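You operate a simulated robot arm through the tools that you are given. There is no shell and no other tool. Be economical: measure what you need, move in short steps, check, and stop when the job is done.

The job below is to be done with a simulated robot arm. You get a single attempt, and the scene is never put back.

Task
Focus the small marker by its red dots and mark the piece inside.
Fine: preview and fan on and left on, turn the focus dial till the dots meet; key off after.
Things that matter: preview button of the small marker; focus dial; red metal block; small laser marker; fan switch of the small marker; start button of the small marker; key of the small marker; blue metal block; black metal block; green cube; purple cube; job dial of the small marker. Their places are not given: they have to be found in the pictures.

Only the result counts: the job must be done as asked and must still hold three seconds after the hand-in. Knocking over, shifting, dropping, spilling or breaking anything else fails it.

Robot
A 7-joint arm with a two-finger parallel gripper, fixed in place. Base frame: the origin is at the foot of the arm, x ahead of it, y to its left, z up; the work surface is at about z = 800. Lengths are in mm, angles in degrees, forces in N, time in s.
With the tool pointing down near the work surface it reaches from about 300 to 700 mm from the base axis. Its first joint turns from -66.0 to 66.0 degrees. Payload 1.57 kg.
The tool frame sits at the grasp point between the pads (the TCP): z along the fingers, y along the line on which they close. The tips reach 30 mm beyond it. Largest opening 110 mm; finger width 24, thickness 12; the body of the gripper, 48 by 112 mm, starts 78 mm behind the TCP.
Orientation is told as [roll, pitch, yaw] about the base's x, y, z axes, in that order, counted from this pose: with the fingers straight down and closing along the base's y, the tool's x points along the base's -x, its y along +y and its z along -z.

Tools
- The arm moves only by the tool play_rows. Its arguments are lists of equal length, an entry for each row: "translation": the shift along the tool's x, y, z in mm, a list of three; "angular": the turn, a rotation vector about the tool's x, y, z in degrees, a list of three; "grip": the finger opening in mm, from 0 to 110. In form: {"translation": [[dx, dy, dz], ...], "angular": [[ax, ay, az], ...], "grip": [grip, ...]}. A call has 1 to 8 rows; each row shifts and turns the commanded pose from where the row before left it, along the tool's axes as they then stand. A row lasts 0.2 s, in which the tool goes at most 50 mm and 8.6 degrees; a call with a longer step from one row to the next is refused whole, and so is a gripper value outside its range. Where a pose cannot be reached the arm comes as near as it can. A force on the tool above 70 N (or 10 N above the force at the start of the call, whichever is more), or a blocked arm, ends the call early, and 0.2 s more pass. Each finger travels about 108 mm/s and halts on what it meets, pressing with about 32 N; the grip force reading is that of the motor and also rises with nothing between the fingers. The clock runs only during rows and for 0.2 s after the last one: add rows that do not move to give the fingers time. The reply holds the time, the measured pose of the TCP, the force on the tool along the base axes, the opening and the grip force, in the units named above and with some noise.
- Cameras (640 x 400 px; columns grow to the right, rows downward): "scene" is fixed at [153.1, -380.9, 1410.7]; the picture's right is [0.87, -0.49, 0.00], its down [-0.24, -0.43, -0.87] and it looks along [0.42, 0.76, -0.49] (base axes); focal length 214 px, centre (320, 200). "wrist" rides on the gripper at [-36, 0, -80] in the tool frame; the picture's right is [0.00, -1.00, 0.00], its down [0.97, 0.00, -0.24] and it looks along [0.24, 0.00, 0.97] (tool axes); focal length 218 px, centre (320, 200).
- get_image(camera): a new picture of that camera. No time passes.
- probe_pixels(camera, pixels): for up to 12 pixels [column, row] of the newest picture of that camera ("zoom" is the newest enlarged one), the place [x, y, z] in the base frame of the surface seen there, good to about 2 mm. No time passes.
- enlarge(camera, box): a new picture of the part [left, top, right, bottom] of that camera's present view, enlarged. No time passes.
- hand_in(): hands the job in; it is judged then, once.

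Go step by step. Measure first, check grasps and placings, and put right what went wrong. The budget is 80 turns and 46 pictures, counting those below and the enlarged ones. Unless the task says otherwise, let go and move clear before handing in, and close with one line.

The tools are called after "Call:" as name(argument=value, ...) on one line, values as JSON. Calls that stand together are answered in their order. play_rows: Moves the arm, as the interface text tells. Its arguments: {"type":"object","properties":{"translation":{"type":"array","items":{"type":"array","items":{"type":"number"}}},"angular":{"type":"array","items":{"type":"array","items":{"type":"number"}}},"grip":{"type":"array","items":{"type":"number"}}},"required":["translation","angular","grip"]} The other tools are called the same way: get_image (camera) takes a picture; probe_pixels (camera, pixels) gives the place of the surface under pixels of a picture; enlarge (camera, box) takes an enlarged picture of a part of a camera's view; hand_in () hands the job in.

At the start:

```text
time_s: 0.0
tool_pos: [334.8, -66.1, 1318.3]
tcp_rot: [0.0, 0.1, 0.1]
ft_force: [0.5, 0.3, 0.0]
width: 110.2
finger_force: 0.0
```

scene: 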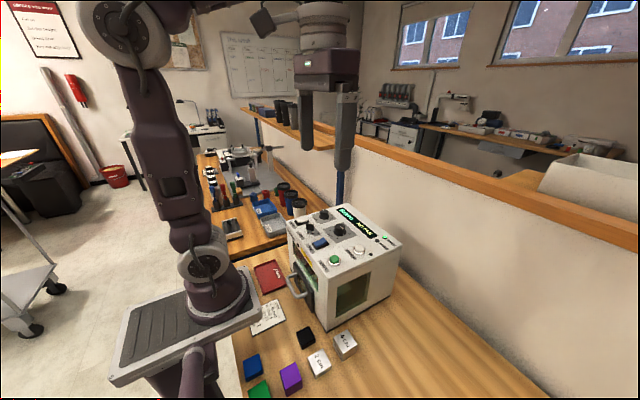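
wrist: 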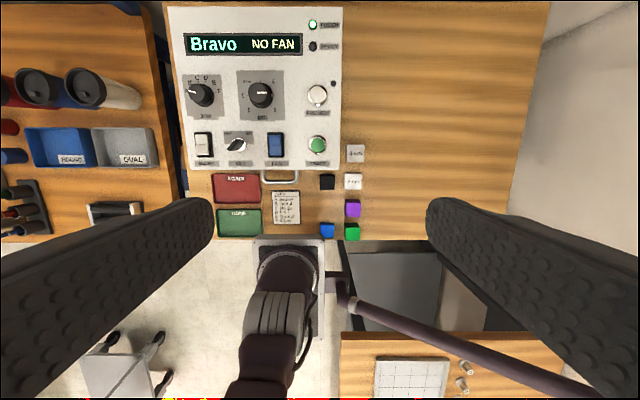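

The wrist picture shows the marker's top panel (columns 165-340, rows 5-170) with display "Bravo / NO FAN". I'll enlarge the panel and the scene view of the marker.

Call:
enlarge(camera="wrist", box=[160, 0, 380, 245])

Call:
enlarge(camera="scene", box=[220, 190, 420, 390])

```text
1.63 times, centred on (270, 122) of wrist
```

zoom: 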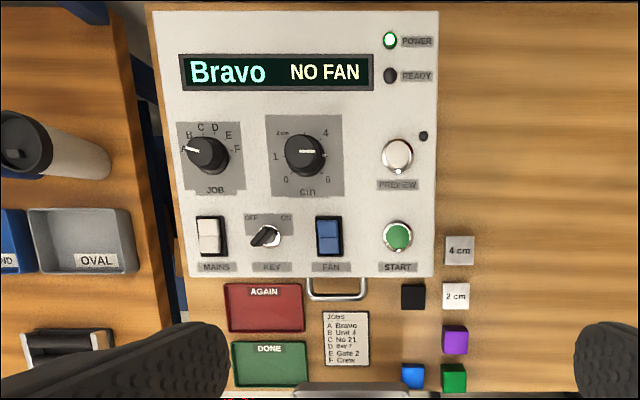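

```text
2.00 times, centred on (320, 290) of scene
```

zoom: 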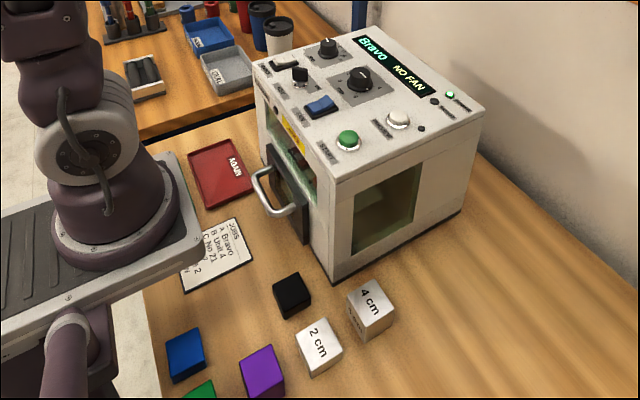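

The panel elements are visible: job dial at (202,95), focus dial at (261,95), preview (317,95), start (317,145), fan (276,145), key (236,145). I'll probe them, and the scene zoom too.

Call:
probe_pixels(camera="wrist", pixels=[[261, 95], [317, 95], [317, 145], [276, 138], [276, 152], [236, 145], [204, 145], [202, 95], [285, 160], [333, 83], [245, 75], [280, 185]])

Call:
probe_pixels(camera="zoom", pixels=[[360, 78], [397, 118], [348, 138], [315, 102], [328, 108], [299, 74], [304, 88], [326, 47], [265, 195], [300, 180], [335, 175], [390, 215]])

Call:
enlarge(camera="wrist", box=[185, 60, 345, 170])

Call:
enlarge(camera="scene", box=[280, 200, 400, 330])

```text
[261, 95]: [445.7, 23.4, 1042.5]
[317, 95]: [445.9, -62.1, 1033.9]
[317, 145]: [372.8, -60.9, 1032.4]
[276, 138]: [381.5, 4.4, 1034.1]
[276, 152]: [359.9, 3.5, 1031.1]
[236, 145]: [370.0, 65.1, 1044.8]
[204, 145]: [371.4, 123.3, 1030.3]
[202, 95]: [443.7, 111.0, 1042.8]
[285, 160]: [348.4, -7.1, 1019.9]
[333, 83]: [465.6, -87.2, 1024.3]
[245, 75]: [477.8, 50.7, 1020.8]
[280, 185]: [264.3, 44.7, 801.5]
```

```text
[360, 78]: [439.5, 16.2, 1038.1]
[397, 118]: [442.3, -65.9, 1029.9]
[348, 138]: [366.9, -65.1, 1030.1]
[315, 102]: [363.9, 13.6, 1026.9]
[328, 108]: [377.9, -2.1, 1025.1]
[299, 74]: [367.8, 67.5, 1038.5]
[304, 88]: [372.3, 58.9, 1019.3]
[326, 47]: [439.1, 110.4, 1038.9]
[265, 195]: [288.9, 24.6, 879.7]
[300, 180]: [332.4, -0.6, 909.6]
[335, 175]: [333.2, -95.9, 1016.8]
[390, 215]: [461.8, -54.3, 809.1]
```

```text
3.64 times, centred on (265, 115) of wrist
```

zoom: 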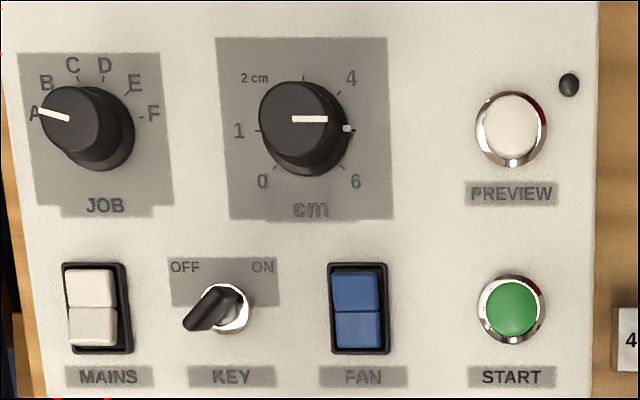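

```text
3.08 times, centred on (340, 265) of scene
```

zoom: 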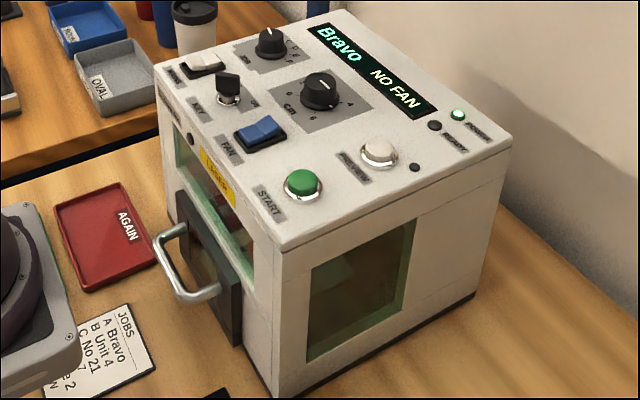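

The key's direction isn't clear yet and the focus dial reads about 5. I'll close the fingers and move to about (350,20,1140) for a closer look at the panel.

Call:
play_rows(translation=[[-3, 17, 36], [-3, 17, 36], [-3, 17, 36], [-3, 17, 35], [-3, 18, 35], [0, 0, 0]], angular=[[0, 0, 0], [0, 0, 0], [0, 0, 0], [0, 0, 0], [0, 0, 0], [0, 0, 0]], grip=[0, 0, 0, 0, 0, 0])

Call:
get_image(camera="wrist")

```text
time_s: 1.4
tool_pos: [349.6, 20.8, 1139.7]
tcp_rot: [0.0, 0.0, 0.0]
ft_force: [-1.0, 0.5, -0.2]
width: 0.1
finger_force: 21.3
```

```text
39 pictures are left
```

wrist: 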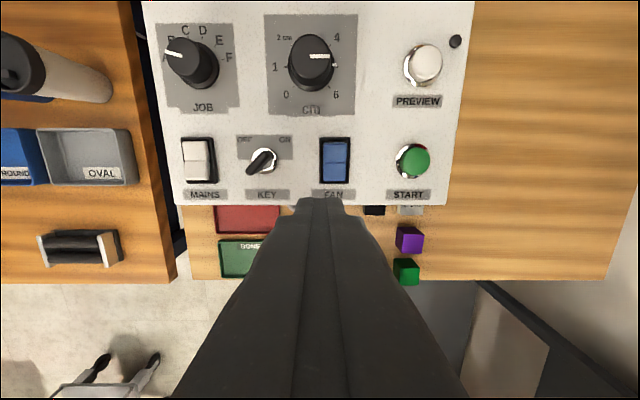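

Call:
enlarge(camera="wrist", box=[175, 110, 355, 215])

Call:
probe_pixels(camera="wrist", pixels=[[335, 145], [335, 152], [335, 160], [335, 173], [196, 145], [196, 155], [196, 165], [196, 178], [254, 167], [269, 155], [415, 160], [425, 62]])

```text
3.56 times, centred on (265, 162) of wrist
```

zoom: 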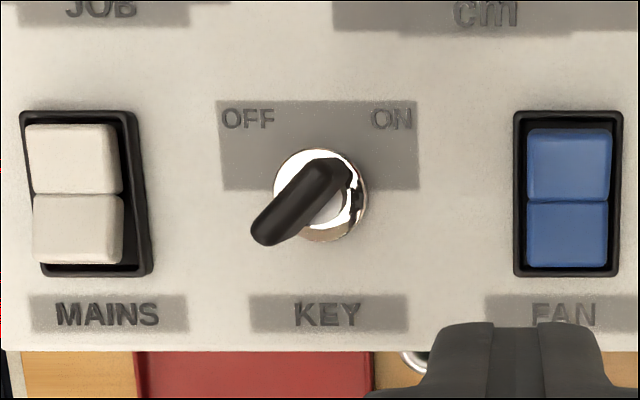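

```text
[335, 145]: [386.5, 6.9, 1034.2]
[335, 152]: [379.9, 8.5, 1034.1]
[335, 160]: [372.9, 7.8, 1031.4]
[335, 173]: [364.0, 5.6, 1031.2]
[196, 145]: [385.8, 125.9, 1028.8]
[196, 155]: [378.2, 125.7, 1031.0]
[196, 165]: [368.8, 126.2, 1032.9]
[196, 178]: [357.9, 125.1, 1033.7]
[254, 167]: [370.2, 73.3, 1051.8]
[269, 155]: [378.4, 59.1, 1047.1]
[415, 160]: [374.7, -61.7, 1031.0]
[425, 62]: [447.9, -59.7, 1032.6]
```

The key bar points to ON. Mains (on) has its upper half pressed, and the fan's lower half is pressed (upper z=1034), so the fan is off. I'll press the fan's upper half near (388,7).

Call:
play_rows(translation=[[-39, -13.5, 20], [0, 0, 40], [0, 0, 10], [0, 0, 6], [0, 0, 5], [0, 0, 0]], angular=[[0, 0, 0], [0, 0, 0], [0, 0, 0], [0, 0, 0], [0, 0, 0], [0, 0, 0]], grip=[0, 0, 0, 0, 0, 0])

Call:
enlarge(camera="scene", box=[280, 200, 400, 330])

```text
time_s: 2.8
tool_pos: [385.9, 6.0, 1059.2]
tcp_rot: [0.0, -0.1, 0.0]
ft_force: [-8.5, 0.1, 41.7]
width: 0.1
finger_force: 21.4
```

```text
3.08 times, centred on (340, 265) of scene
```

zoom: 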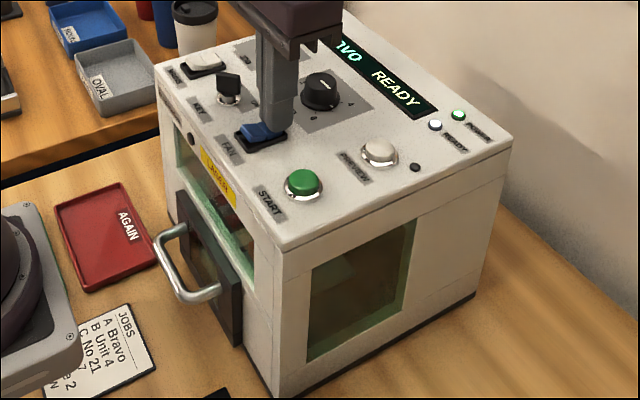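

The fan is on and the display reads READY. Next I'll lift and press PREVIEW at (446,-61), then lift off.

Call:
play_rows(translation=[[0, 0, -35], [-29, -34, 0], [-29, -33.5, 0], [0, 0, 25], [0, 0, 9], [0, 0, 4], [0, 0, -20], [0, 0, -30]], angular=[[0, 0, 0], [0, 0, 0], [0, 0, 0], [0, 0, 0], [0, 0, 0], [0, 0, 0], [0, 0, 0], [0, 0, 0]], grip=[0, 0, 0, 0, 0, 0, 0, 0])

Call:
enlarge(camera="scene", box=[280, 200, 400, 330])

```text
time_s: 4.6
tool_pos: [445.7, -59.5, 1105.5]
tcp_rot: [0.0, 0.0, 0.1]
ft_force: [-1.2, 0.5, 0.8]
width: 0.1
finger_force: 21.2
```

```text
3.08 times, centred on (340, 265) of scene
```

zoom: 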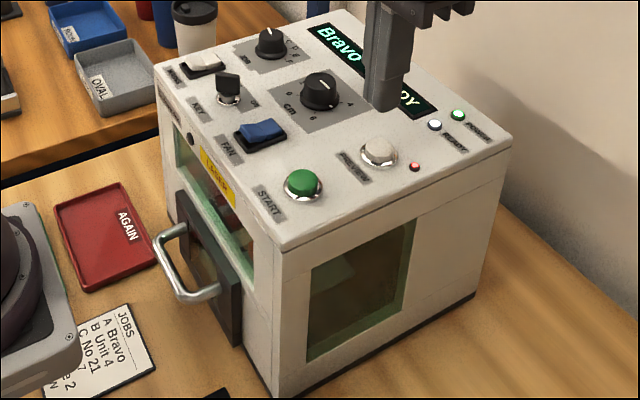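

The preview lamp at (414,167) is now red. I'll look through the windows for the red dots.

Call:
enlarge(camera="scene", box=[335, 265, 367, 317])

Call:
enlarge(camera="scene", box=[310, 240, 335, 295])

```text
7.69 times, centred on (351, 291) of scene
```

zoom: 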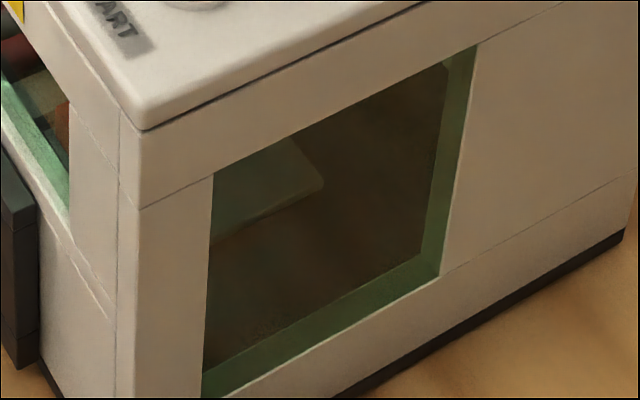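

```text
7.27 times, centred on (322, 268) of scene
```

zoom: 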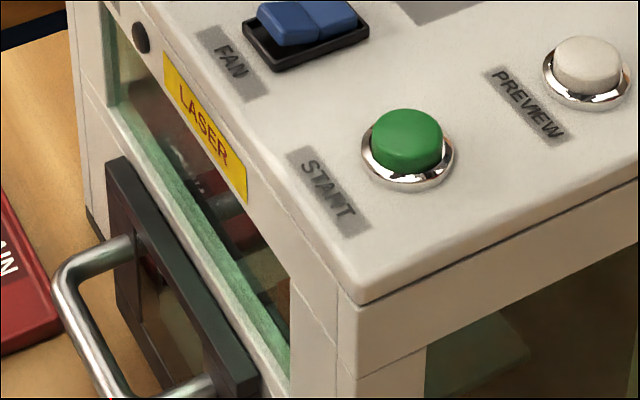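

The scene camera can't see the piece. I'll take the hand to the machine's right side and tilt it so the wrist camera looks in through the side window.

Call:
play_rows(translation=[[0, -45, 0], [0, -45, 0], [0, -42, 35], [0, 0, 40], [0, 0, 0], [0, 0, 0]], angular=[[0, 0, 0], [0, 0, 0], [0, 0, 0], [-8, 0, 0], [-8.5, 0, 0], [-8.5, 0, 0]], grip=[0, 0, 0, 0, 0, 0])

Call:
play_rows(translation=[[0, 0, 0], [0, 0, 0], [0, 0, 0], [0, 0, 0]], angular=[[-8.5, 0, 0], [-8.5, 0, 0], [-8.5, 0, 0], [0, 0, 0]], grip=[0, 0, 0, 0])

Call:
get_image(camera="wrist")

```text
refused: row 3 steps farther than a row can; nothing moved
```

```text
time_s: 5.6
tool_pos: [445.2, -59.7, 1105.8]
tcp_rot: [25.6, 0.0, 0.0]
ft_force: [-0.2, -0.3, 0.0]
width: 0.2
finger_force: 21.1
```

```text
33 pictures are left
```

wrist: 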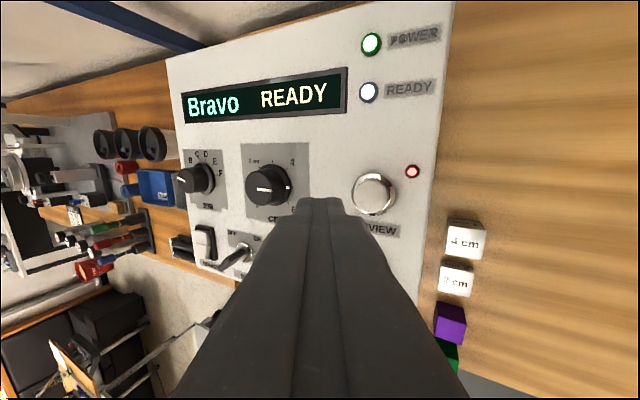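

The first call was refused, but the tilt ran safely in place (25.6°). Now I'll move out sideways, then down, then finish the tilt.

Call:
play_rows(translation=[[0, -39.1, -18.7], [0, -39.1, -18.7], [0, -39.1, -18.7], [0, -16.6, 34.7], [0, -16.6, 34.7], [0, 0, 0], [0, 0, 0], [0, 0, 0]], angular=[[0, 0, 0], [0, 0, 0], [0, 0, 0], [0, 0, 0], [0, 0, 0], [-8, 0, 0], [-8, 0, 0], [-8, 0, 0]], grip=[0, 0, 0, 0, 0, 0, 0, 0])

Call:
get_image(camera="wrist")

```text
time_s: 7.4
tool_pos: [448.3, -192.7, 1029.3]
tcp_rot: [49.7, 0.0, 0.1]
ft_force: [-0.4, 0.4, -0.1]
width: 0.0
finger_force: 20.9
```

```text
32 pictures are left
```

wrist: 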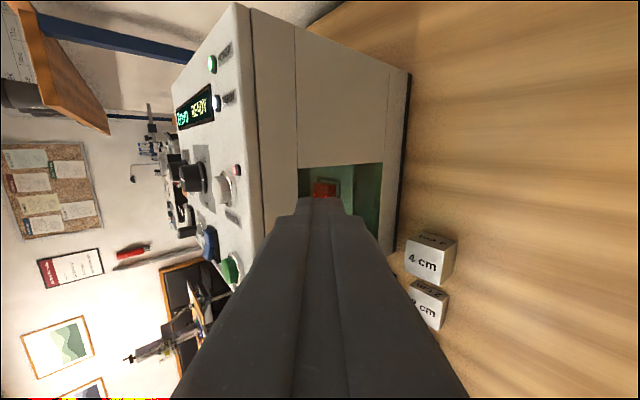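

A red block is visible inside at (325,188) but the fingers hide most of the window. I'll shift 60 mm towards -x so the window rises in the picture.

Call:
play_rows(translation=[[30, 0, 0], [30, 0, 0], [0, 0, 0]], angular=[[0, 0, 0], [0, 0, 0], [0, 0, 0]], grip=[0, 0, 0])

Call:
enlarge(camera="wrist", box=[260, 60, 420, 220])

```text
time_s: 8.2
tool_pos: [389.1, -190.2, 1027.8]
tcp_rot: [49.5, 0.0, 0.0]
ft_force: [-0.4, 0.4, -0.7]
width: 0.0
finger_force: 21.6
```

```text
2.50 times, centred on (340, 140) of wrist
```

zoom: 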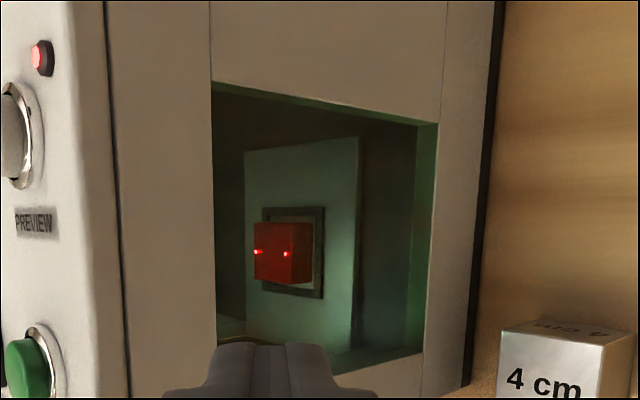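

Two red dots show on the red block at zoom (258,252) and (286,254). I'll measure the block and the dots from the zoom.

Call:
enlarge(camera="wrist", box=[315, 135, 347, 187])

Call:
probe_pixels(camera="zoom", pixels=[[320, 200], [280, 200], [360, 200]])

```text
7.69 times, centred on (331, 161) of wrist
```

zoom: 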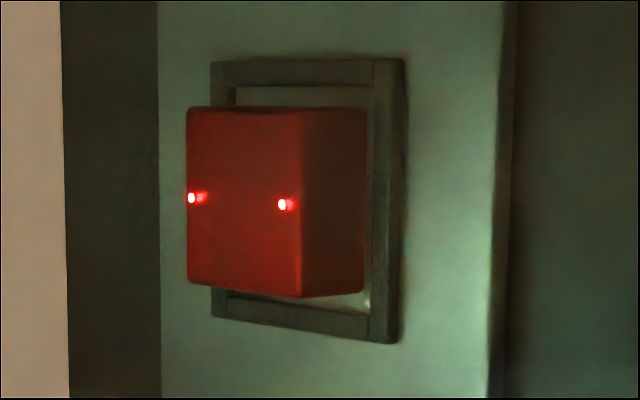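

```text
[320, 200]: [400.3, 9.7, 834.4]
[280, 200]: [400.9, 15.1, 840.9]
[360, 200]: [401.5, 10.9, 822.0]
```

The top face spans zoom columns 187-300 and the side face 300-365. I'll probe the block top and the platform beside it to get the block's height.

Call:
probe_pixels(camera="zoom", pixels=[[215, 160], [240, 200], [285, 250], [296, 200], [292, 204], [191, 198], [450, 200], [430, 300], [450, 100], [170, 200], [355, 250], [385, 200]])

```text
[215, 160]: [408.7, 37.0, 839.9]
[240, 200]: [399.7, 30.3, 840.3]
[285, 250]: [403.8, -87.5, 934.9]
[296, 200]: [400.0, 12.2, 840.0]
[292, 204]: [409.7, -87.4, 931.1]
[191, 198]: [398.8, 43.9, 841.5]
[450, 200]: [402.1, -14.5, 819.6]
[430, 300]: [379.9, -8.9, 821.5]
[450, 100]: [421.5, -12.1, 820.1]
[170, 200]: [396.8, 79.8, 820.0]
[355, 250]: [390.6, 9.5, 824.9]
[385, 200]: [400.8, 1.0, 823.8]
```

The block top is about 20 mm above the platform, so the target should be near 2 on the dial (now about 5, dots 28 mm apart). I'll lift, level the hand and go above the focus dial.

Call:
play_rows(translation=[[0, 34.2, -29.2], [0, 34.2, -29.2], [0, 0, 0], [0, 0, 0], [0, 0, 0], [0, 0, 0], [0, 0, 0], [0, 0, 0]], angular=[[0, 0, 0], [0, 0, 0], [8.27, 0, 0], [8.27, 0, 0], [8.27, 0, 0], [8.27, 0, 0], [8.27, 0, 0], [8.27, 0, 0]], grip=[0, 0, 0, 0, 0, 0, 0, 0])

Call:
play_rows(translation=[[2, 45, 0], [2, 45, 0], [2, 45, 0], [2, 45, 0], [2, 33, 0], [0, 0, 0]], angular=[[0, 0, 0], [0, 0, 0], [0, 0, 0], [0, 0, 0], [0, 0, 0], [0, 0, 0]], grip=[0, 20, 40, 60, 60, 60])

Call:
enlarge(camera="wrist", box=[240, 40, 400, 180])

```text
time_s: 10.0
tool_pos: [386.8, -190.8, 1118.7]
tcp_rot: [-0.2, -0.1, 0.0]
ft_force: [-0.3, -0.2, -0.4]
width: 0.1
finger_force: 21.5
```

```text
time_s: 11.4
tool_pos: [373.7, 22.6, 1117.6]
tcp_rot: [-0.1, 0.0, 0.0]
ft_force: [0.4, -0.1, 0.7]
width: 59.8
finger_force: 0.1
```

```text
2.86 times, centred on (320, 110) of wrist
```

zoom: 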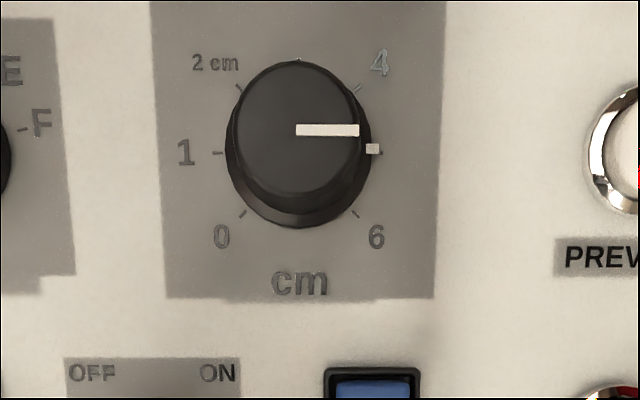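

The pointer reads 5. I'll probe the knob top's rim to get its centre.

Call:
probe_pixels(camera="zoom", pixels=[[242, 130], [353, 130], [297, 70], [297, 188], [297, 130], [300, 222], [230, 155], [368, 165]])

```text
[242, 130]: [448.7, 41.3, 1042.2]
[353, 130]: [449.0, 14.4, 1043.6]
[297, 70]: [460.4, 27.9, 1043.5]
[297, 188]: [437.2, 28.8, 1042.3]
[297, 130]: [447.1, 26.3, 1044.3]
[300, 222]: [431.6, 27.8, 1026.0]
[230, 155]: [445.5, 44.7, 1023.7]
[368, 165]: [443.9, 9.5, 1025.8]
```

Knob centre is about (447.5,27.3), top z≈1043. I'll move above it and pre-turn the hand 65° clockwise so a 135° counter-clockwise turn fits.

Call:
play_rows(translation=[[-37, 2.3, 0], [-37, 2.3, 0], [0, 0, 0], [0, 0, 0], [0, 0, 0], [0, 0, 0], [0, 0, 0], [0, 0, 0]], angular=[[0, 0, 0], [0, 0, 8.5], [0, 0, 8.5], [0, 0, 8.5], [0, 0, 8.5], [0, 0, 8.5], [0, 0, 8.5], [0, 0, 8.5]], grip=[60, 60, 60, 60, 60, 60, 60, 60])

```text
time_s: 13.2
tool_pos: [451.3, 26.9, 1120.9]
tcp_rot: [-0.1, -0.1, -59.6]
ft_force: [-0.5, 0.2, -0.1]
width: 60.0
finger_force: 0.0
```

Yaw is −60° and the hand is above the knob. I'll lower it to TCP z≈1058 and read the pose before gripping.

Call:
play_rows(translation=[[0, 0, 0], [0, 0, 30], [0, 0, 30], [0, 0, 0]], angular=[[0, 0, 5], [0, 0, 0], [0, 0, 0], [0, 0, 0]], grip=[60, 60, 60, 60])

Call:
enlarge(camera="scene", box=[290, 190, 400, 270])

```text
time_s: 14.2
tool_pos: [448.6, 29.1, 1060.3]
tcp_rot: [-0.1, -0.1, -64.5]
ft_force: [0.3, 0.9, 0.5]
width: 60.1
finger_force: 0.0
```

```text
5.00 times, centred on (345, 230) of scene
```

zoom: 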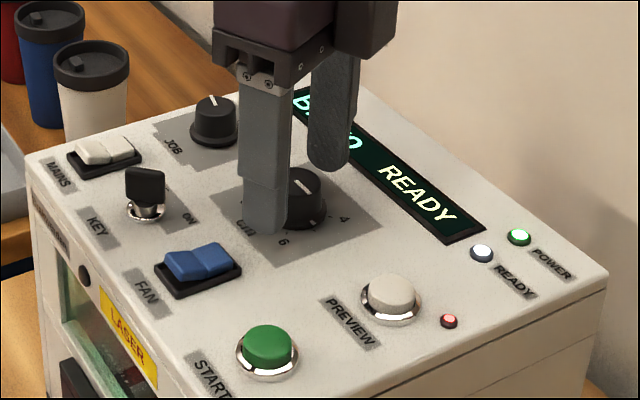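

The fingers straddle the knob. I'll close on it and start turning counter-clockwise.

Call:
play_rows(translation=[[0, 0, 0], [0, 0, 0], [0, 0, 0], [0, 0, 0], [0, 0, 0], [0, 0, 0]], angular=[[0, 0, 0], [0, 0, 0], [0, 0, 0], [0, 0, -8], [0, 0, -8], [0, 0, 0]], grip=[20, 20, 20, 20, 20, 20])

Call:
enlarge(camera="scene", box=[290, 190, 400, 270])

```text
time_s: 15.6
tool_pos: [448.9, 28.1, 1060.5]
tcp_rot: [0.0, -0.1, -48.5]
ft_force: [-19.3, 2.6, 20.7]
width: 32.9
finger_force: 40.9
```

```text
5.00 times, centred on (345, 230) of scene
```

zoom: 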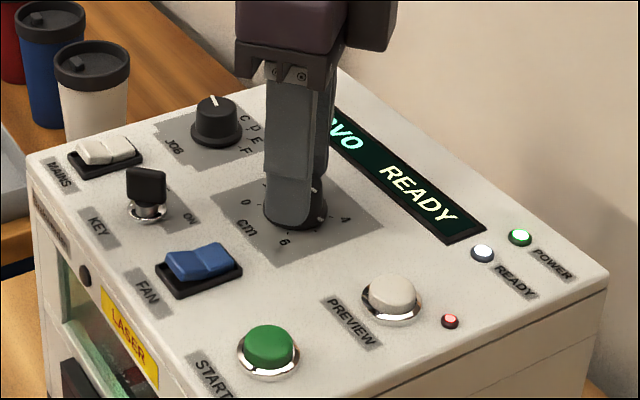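

The grip holds (opening 32.9) and forces are modest. I'll continue the turn to about 135° in total.

Call:
play_rows(translation=[[0, 0, 0], [0, 0, 0], [0, 0, 0], [0, 0, 0], [0, 0, 0], [0, 0, 0], [0, 0, 0], [0, 0, 0]], angular=[[0, 0, -8.5], [0, 0, -8.5], [0, 0, -8.5], [0, 0, -8.5], [0, 0, -8.5], [0, 0, -8.5], [0, 0, -8.5], [0, 0, -8.5]], grip=[20, 20, 20, 20, 20, 20, 20, 20])

Call:
play_rows(translation=[[0, 0, 0], [0, 0, 0], [0, 0, 0], [0, 0, 0], [0, 0, 0], [0, 0, 0], [0, 0, 0]], angular=[[0, 0, -8.5], [0, 0, -8.5], [0, 0, -8.5], [0, 0, -8.5], [0, 0, -8.5], [0, 0, -8.5], [0, 0, 0]], grip=[20, 20, 20, 20, 20, 20, 20])

Call:
enlarge(camera="scene", box=[290, 190, 400, 270])

```text
time_s: 17.4
tool_pos: [450.0, 27.9, 1060.1]
tcp_rot: [0.0, 0.1, 19.7]
ft_force: [-21.8, 21.3, 26.3]
width: 33.2
finger_force: 41.1
```

```text
time_s: 19.0
tool_pos: [447.8, 29.4, 1059.5]
tcp_rot: [0.1, -0.2, 70.6]
ft_force: [-24.3, 35.0, 2.2]
width: 33.5
finger_force: 41.1
```

```text
5.00 times, centred on (345, 230) of scene
```

zoom: 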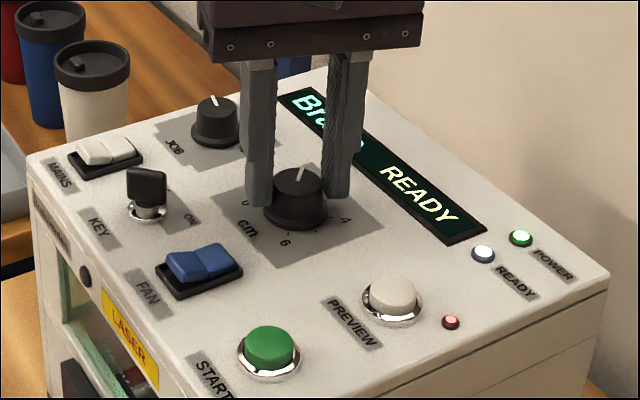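

The knob has turned. I'll let go, lift and level the yaw to read the dial.

Call:
play_rows(translation=[[0, 0, 0], [0, 0, 0], [0, 0, -30], [0, 0, -30], [0, 0, 0], [0, 0, 0], [0, 0, 0], [0, 0, 0]], angular=[[0, 0, 0], [0, 0, 0], [0, 0, 0], [0, 0, 0], [0, 0, 8.5], [0, 0, 8.5], [0, 0, 8.5], [0, 0, 8.5]], grip=[60, 60, 60, 60, 60, 60, 60, 60])

Call:
play_rows(translation=[[0, 0, 0], [0, 0, 0], [0, 0, 0], [0, 0, 0], [35, -15, 0], [35, 0, 0]], angular=[[0, 0, 8.5], [0, 0, 8.5], [0, 0, 8.5], [0, 0, 8.5], [0, 0, 2.6], [0, 0, 0]], grip=[60, 60, 60, 60, 60, 60])

Call:
enlarge(camera="wrist", box=[220, 40, 380, 180])

```text
time_s: 20.8
tool_pos: [449.6, 26.8, 1119.6]
tcp_rot: [-0.1, 0.0, 36.4]
ft_force: [0.1, -0.8, 0.4]
width: 59.9
finger_force: 0.1
```

```text
time_s: 22.2
tool_pos: [380.4, 8.1, 1121.4]
tcp_rot: [-0.2, -0.1, -0.1]
ft_force: [-0.1, -0.5, 0.3]
width: 60.2
finger_force: 0.0
```

```text
2.86 times, centred on (300, 110) of wrist
```

zoom: 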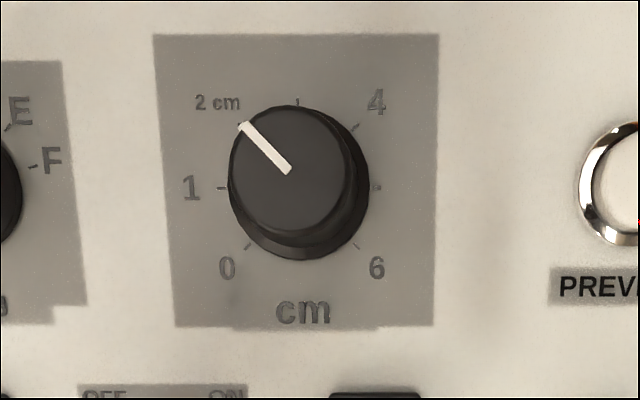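

The pointer is at 2. Now I'll go back to the side window to check the dots.

Call:
play_rows(translation=[[-2, -40, 0], [-2, -40, 0], [-2, -40, 0], [-2, -39, 0], [-1, -39, 0], [0, 0, 0], [0, 0, 0]], angular=[[0, 0, 0], [0, 0, 0], [0, 0, 0], [0, 0, 0], [0, 0, 0], [-8.27, 0, 0], [-8.27, 0, 0]], grip=[40, 20, 0, 0, 0, 0, 0])

Call:
play_rows(translation=[[0, 0, 0], [0, 0, 0], [0, 0, 0], [0, 0, 0], [0, -34.2, 29.2], [0, -34.2, 29.2], [0, 0, 0]], angular=[[-8.27, 0, 0], [-8.27, 0, 0], [-8.27, 0, 0], [-8.27, 0, 0], [0, 0, 0], [0, 0, 0], [0, 0, 0]], grip=[0, 0, 0, 0, 0, 0, 0])

Call:
enlarge(camera="wrist", box=[315, 135, 347, 187])

```text
time_s: 23.8
tool_pos: [390.3, -189.3, 1120.9]
tcp_rot: [16.4, 0.0, 0.0]
ft_force: [0.3, 0.3, -0.7]
width: 0.0
finger_force: 21.1
```

```text
time_s: 25.4
tool_pos: [393.7, -185.8, 1029.8]
tcp_rot: [49.5, 0.0, -0.1]
ft_force: [-0.6, 0.3, -0.3]
width: 0.0
finger_force: 21.5
```

```text
7.69 times, centred on (331, 161) of wrist
```

zoom: 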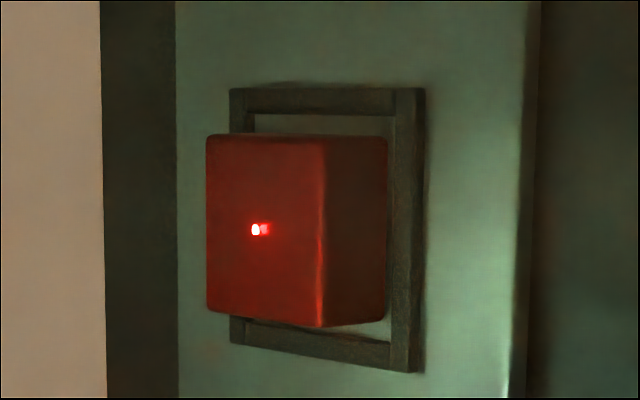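

The dots now appear as one spot at (256,229), each with its ghost reflection as before. I'll zoom in further to be sure.

Call:
enlarge(camera="wrist", box=[319, 161, 327, 168])

```text
16.00 times, centred on (323, 164) of wrist
```

zoom: 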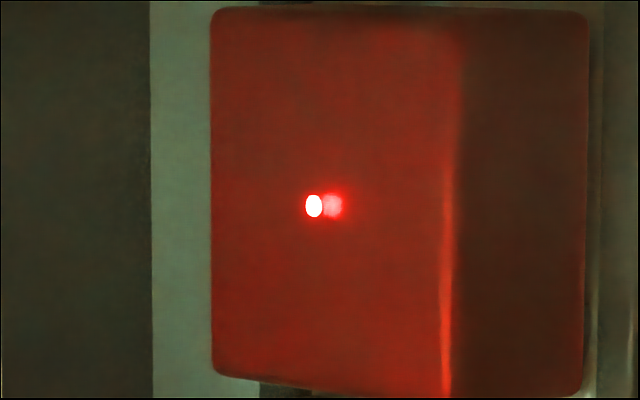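

The dots have merged into one spot. Next I'll lift, level and press START at (374,-61).

Call:
play_rows(translation=[[0, 34.2, -29.2], [0, 34.2, -29.2], [0, 0, 0], [0, 0, 0], [0, 0, 0], [0, 0, 0], [0, 0, 0], [0, 0, 0]], angular=[[0, 0, 0], [0, 0, 0], [8.27, 0, 0], [8.27, 0, 0], [8.27, 0, 0], [8.27, 0, 0], [8.27, 0, 0], [8.27, 0, 0]], grip=[0, 0, 0, 0, 0, 0, 0, 0])

Call:
play_rows(translation=[[5, 43, 0], [5, 43, 0], [5, 41, 0], [0, 0, 0]], angular=[[0, 0, 0], [0, 0, 0], [0, 0, 0], [0, 0, 0]], grip=[0, 0, 0, 0])

```text
time_s: 27.2
tool_pos: [390.6, -187.3, 1120.0]
tcp_rot: [-0.3, 0.0, -0.2]
ft_force: [-0.5, -0.4, 0.2]
width: 0.0
finger_force: 20.7
```

```text
time_s: 28.2
tool_pos: [377.2, -60.5, 1119.4]
tcp_rot: [-0.1, 0.0, -0.1]
ft_force: [-0.7, -0.2, -0.5]
width: 0.2
finger_force: 21.3
```

The hand is above START, so I'll press it and lift off.

Call:
play_rows(translation=[[2, 0, 40], [0, 0, 15], [0, 0, 5], [0, 0, 3.5], [0, 0, -23], [0, 0, -40]], angular=[[0, 0, 0], [0, 0, 0], [0, 0, 0], [0, 0, 0], [0, 0, 0], [0, 0, 0]], grip=[0, 0, 0, 0, 0, 0])

Call:
enlarge(camera="scene", box=[290, 190, 400, 270])

```text
time_s: 29.6
tool_pos: [372.3, -60.8, 1120.3]
tcp_rot: [-0.1, 0.0, -0.1]
ft_force: [0.3, -0.2, 0.6]
width: 0.0
finger_force: 21.3
```

```text
5.00 times, centred on (345, 230) of scene
```

zoom: 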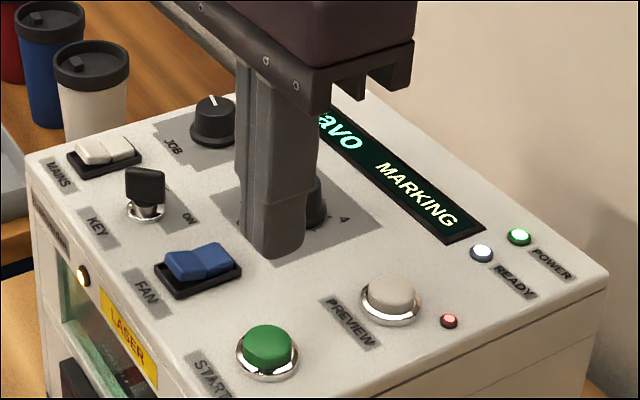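

The display reads MARKING. While it runs I'll move over to view the key closely.

Call:
play_rows(translation=[[14, 42, 0], [14, 42, 0], [14, 43, 0], [0, 0, 0], [0, 0, 0], [0, 0, 0]], angular=[[0, 0, 0], [0, 0, 0], [0, 0, 0], [0, 0, 0], [0, 0, 0], [0, 0, 0]], grip=[0, 20, 40, 50, 50, 50])

Call:
enlarge(camera="wrist", box=[260, 80, 380, 180])

Call:
enlarge(camera="scene", box=[290, 190, 400, 270])

```text
time_s: 31.0
tool_pos: [329.1, 69.8, 1119.2]
tcp_rot: [-0.1, -0.1, -0.1]
ft_force: [0.2, -0.4, 0.2]
width: 50.0
finger_force: 0.2
```

```text
4.00 times, centred on (320, 130) of wrist
```

zoom: 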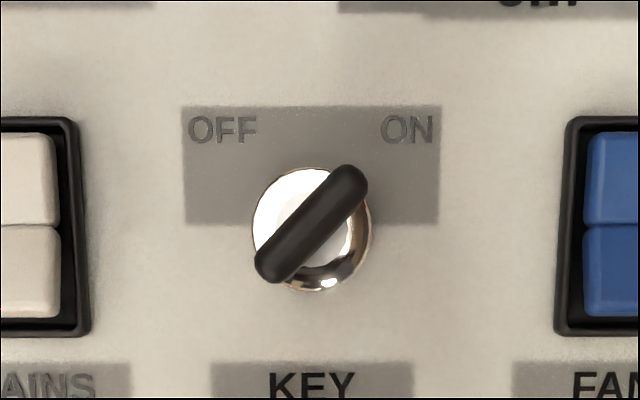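

```text
5.00 times, centred on (345, 230) of scene
```

zoom: 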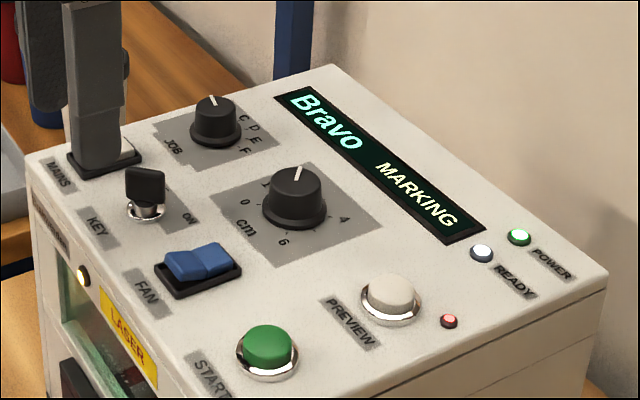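

Still MARKING. I'll re-zoom the key and probe the bow's ends.

Call:
enlarge(camera="wrist", box=[260, 80, 380, 180])

Call:
probe_pixels(camera="zoom", pixels=[[312, 224], [275, 265], [350, 183], [262, 215], [290, 280], [355, 260], [330, 280], [220, 240]])

```text
4.00 times, centred on (320, 130) of wrist
```

zoom: 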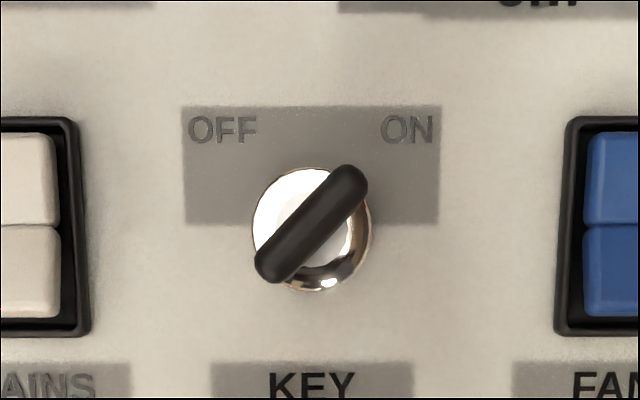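

```text
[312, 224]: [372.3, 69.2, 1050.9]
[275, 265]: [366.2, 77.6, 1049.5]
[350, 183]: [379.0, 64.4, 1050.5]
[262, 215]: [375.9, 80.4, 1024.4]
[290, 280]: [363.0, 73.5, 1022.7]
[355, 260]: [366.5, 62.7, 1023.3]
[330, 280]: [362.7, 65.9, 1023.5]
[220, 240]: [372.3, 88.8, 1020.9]
```

The bow centre is about (372.5,70.3), top z≈1051, with the bar at 45°. I'll move above it and turn the hand to yaw −45°.

Call:
play_rows(translation=[[-43, 2, 0], [0, 0, 0], [0, 0, 0], [0, 0, 0], [0, 0, 0], [0, 0, 0], [0, 0, 0]], angular=[[0, 0, 0], [0, 0, 8.5], [0, 0, 8.5], [0, 0, 8.5], [0, 0, 8.5], [0, 0, 8.5], [0, 0, 1.5]], grip=[50, 50, 50, 50, 50, 50, 50])

Call:
play_rows(translation=[[0, 0, 0]], angular=[[0, 0, 0]], grip=[50])

Call:
play_rows(translation=[[0, 0, 0]], angular=[[0, 0, 0]], grip=[50])

Call:
enlarge(camera="scene", box=[290, 190, 400, 270])

```text
time_s: 32.6
tool_pos: [373.0, 68.1, 1118.3]
tcp_rot: [-0.1, -0.2, -44.2]
ft_force: [-0.3, 0.7, -0.1]
width: 50.1
finger_force: 0.0
```

```text
time_s: 33.0
tool_pos: [374.4, 67.9, 1119.4]
tcp_rot: [-0.1, -0.2, -44.1]
ft_force: [0.4, -0.4, -0.8]
width: 50.1
finger_force: 0.0
```

```text
time_s: 33.4
tool_pos: [373.3, 68.6, 1119.3]
tcp_rot: [-0.1, -0.1, -44.1]
ft_force: [0.2, -0.1, -0.1]
width: 50.3
finger_force: 0.1
```

```text
5.00 times, centred on (345, 230) of scene
```

zoom: 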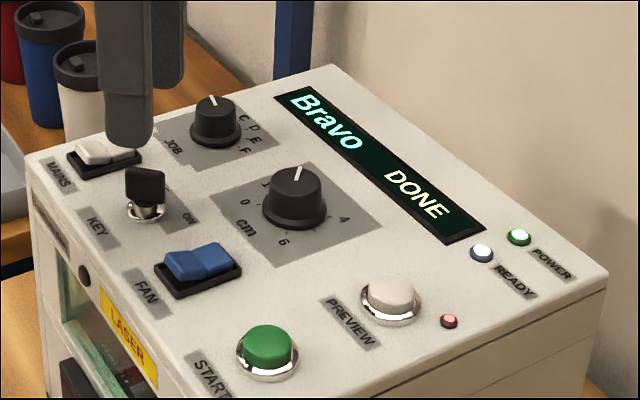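

The display reads DONE. I'll lower over the key bow and close on it.

Call:
play_rows(translation=[[2.1, 0.7, 30], [0, 0, 26], [0, 0, 0], [0, 0, 0], [0, 0, 0], [0, 0, 0]], angular=[[0, 0, 0], [0, 0, 0], [0, 0, 0], [0, 0, 0], [0, 0, 0], [0, 0, 0]], grip=[50, 50, 30, 5, 3, 3])

Call:
enlarge(camera="scene", box=[290, 190, 400, 270])

```text
time_s: 34.8
tool_pos: [371.1, 71.5, 1059.7]
tcp_rot: [-0.1, -0.1, -44.0]
ft_force: [-0.3, 1.6, -12.9]
width: 6.9
finger_force: 26.4
```

```text
5.00 times, centred on (345, 230) of scene
```

zoom: 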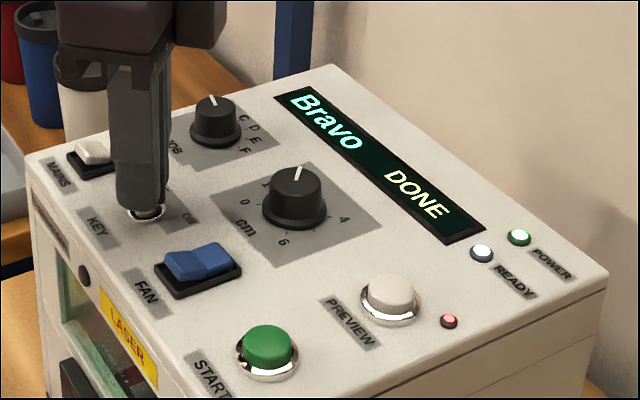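

The key bow is held (6.9 mm). I'll turn it 90° counter-clockwise towards OFF.

Call:
play_rows(translation=[[0, 0, 0], [0, 0, 0], [0, 0, 0], [0, 0, 0], [0, 0, 0], [0, 0, 0], [0, 0, 0], [0, 0, 0]], angular=[[0, 0, -8.4], [0, 0, -8.4], [0, 0, -8.4], [0, 0, -8.4], [0, 0, -8.4], [0, 0, -8.4], [0, 0, -8.4], [0, 0, -8.4]], grip=[3, 3, 3, 3, 3, 3, 3, 3])

Call:
play_rows(translation=[[0, 0, 0], [0, 0, 0], [0, 0, 0], [0, 0, 0]], angular=[[0, 0, -7.5], [0, 0, -7.5], [0, 0, -7.5], [0, 0, 0]], grip=[3, 3, 3, 3])

Call:
enlarge(camera="scene", box=[290, 190, 400, 270])

```text
time_s: 36.6
tool_pos: [371.8, 71.0, 1062.9]
tcp_rot: [-0.1, 0.1, 23.3]
ft_force: [-13.8, -11.4, -9.0]
width: 6.7
finger_force: 26.4
```

```text
time_s: 37.6
tool_pos: [372.4, 71.5, 1062.9]
tcp_rot: [0.0, 0.1, 45.7]
ft_force: [-14.1, -3.7, -4.3]
width: 6.8
finger_force: 26.6
```

```text
5.00 times, centred on (345, 230) of scene
```

zoom: 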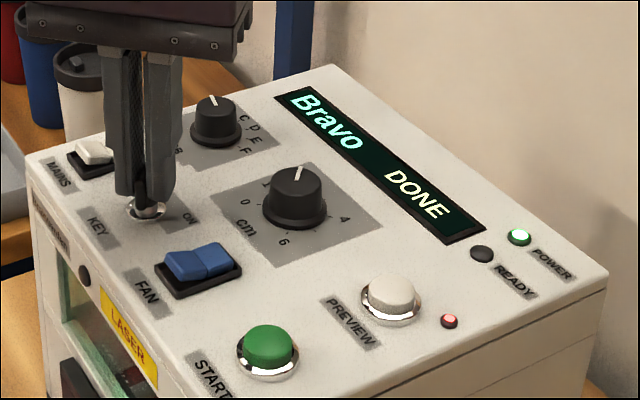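

The ready lamp at (482,254) has gone out, while the preview lamp stays lit and the display still shows DONE. I'll release the key and lift clear.

Call:
play_rows(translation=[[0, 0, 0], [0, 0, 0], [0, 0, 0], [0, 0, -30], [0, 0, -45], [0, 0, -45]], angular=[[0, 0, 0], [0, 0, 0], [0, 0, 0], [0, 0, 0], [0, 0, 0], [0, 0, 0]], grip=[30, 50, 50, 50, 50, 50])

Call:
play_rows(translation=[[0, 0, 0], [0, 0, 0], [0, 0, 0], [0, 0, 0], [0, 0, 0], [35, 0, 0]], angular=[[0, 0, 8.5], [0, 0, 8.5], [0, 0, 8.5], [0, 0, 8.5], [0, 0, 8.5], [0, 0, 3]], grip=[50, 50, 50, 50, 50, 50])

Call:
get_image(camera="wrist")

Call:
enlarge(camera="scene", box=[280, 200, 400, 330])

```text
time_s: 39.0
tool_pos: [373.1, 69.8, 1182.5]
tcp_rot: [-0.1, 0.1, 45.7]
ft_force: [-0.9, 0.2, -0.3]
width: 50.3
finger_force: 0.1
```

```text
time_s: 40.4
tool_pos: [336.4, 69.1, 1182.3]
tcp_rot: [-0.2, 0.0, 0.0]
ft_force: [0.2, 0.2, -0.1]
width: 50.1
finger_force: 0.1
```

```text
15 pictures are left
```

wrist: 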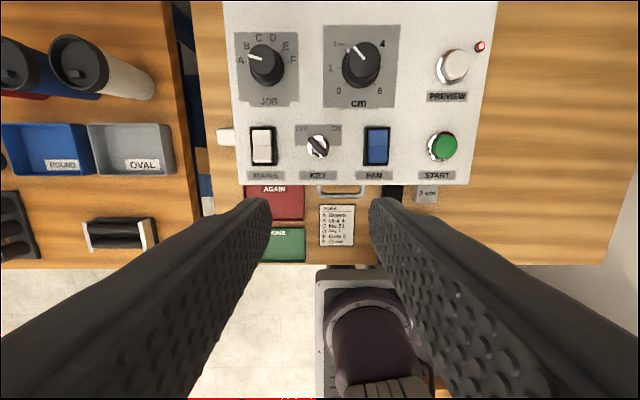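

```text
3.08 times, centred on (340, 265) of scene
```

zoom: 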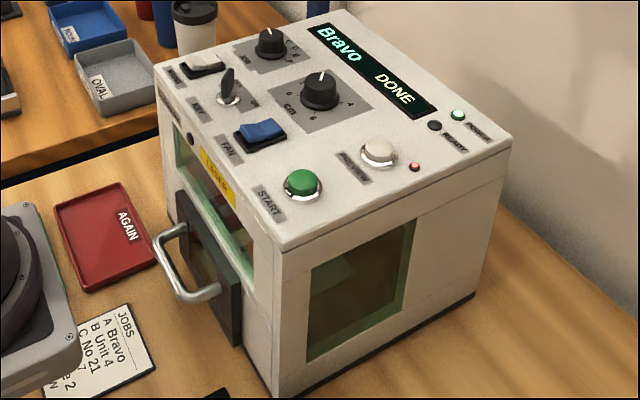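

The key bar now points to OFF, the display shows DONE, the fan and preview are still on, and the hand is clear. I'm handing in.

Call:
hand_in()

```text
The job is handed in.
```

I focused the small marker and marked the red metal block inside: the red dots met with the focus dial at 2 cm, and the display showed DONE. The fan and preview are still on and the key is off.
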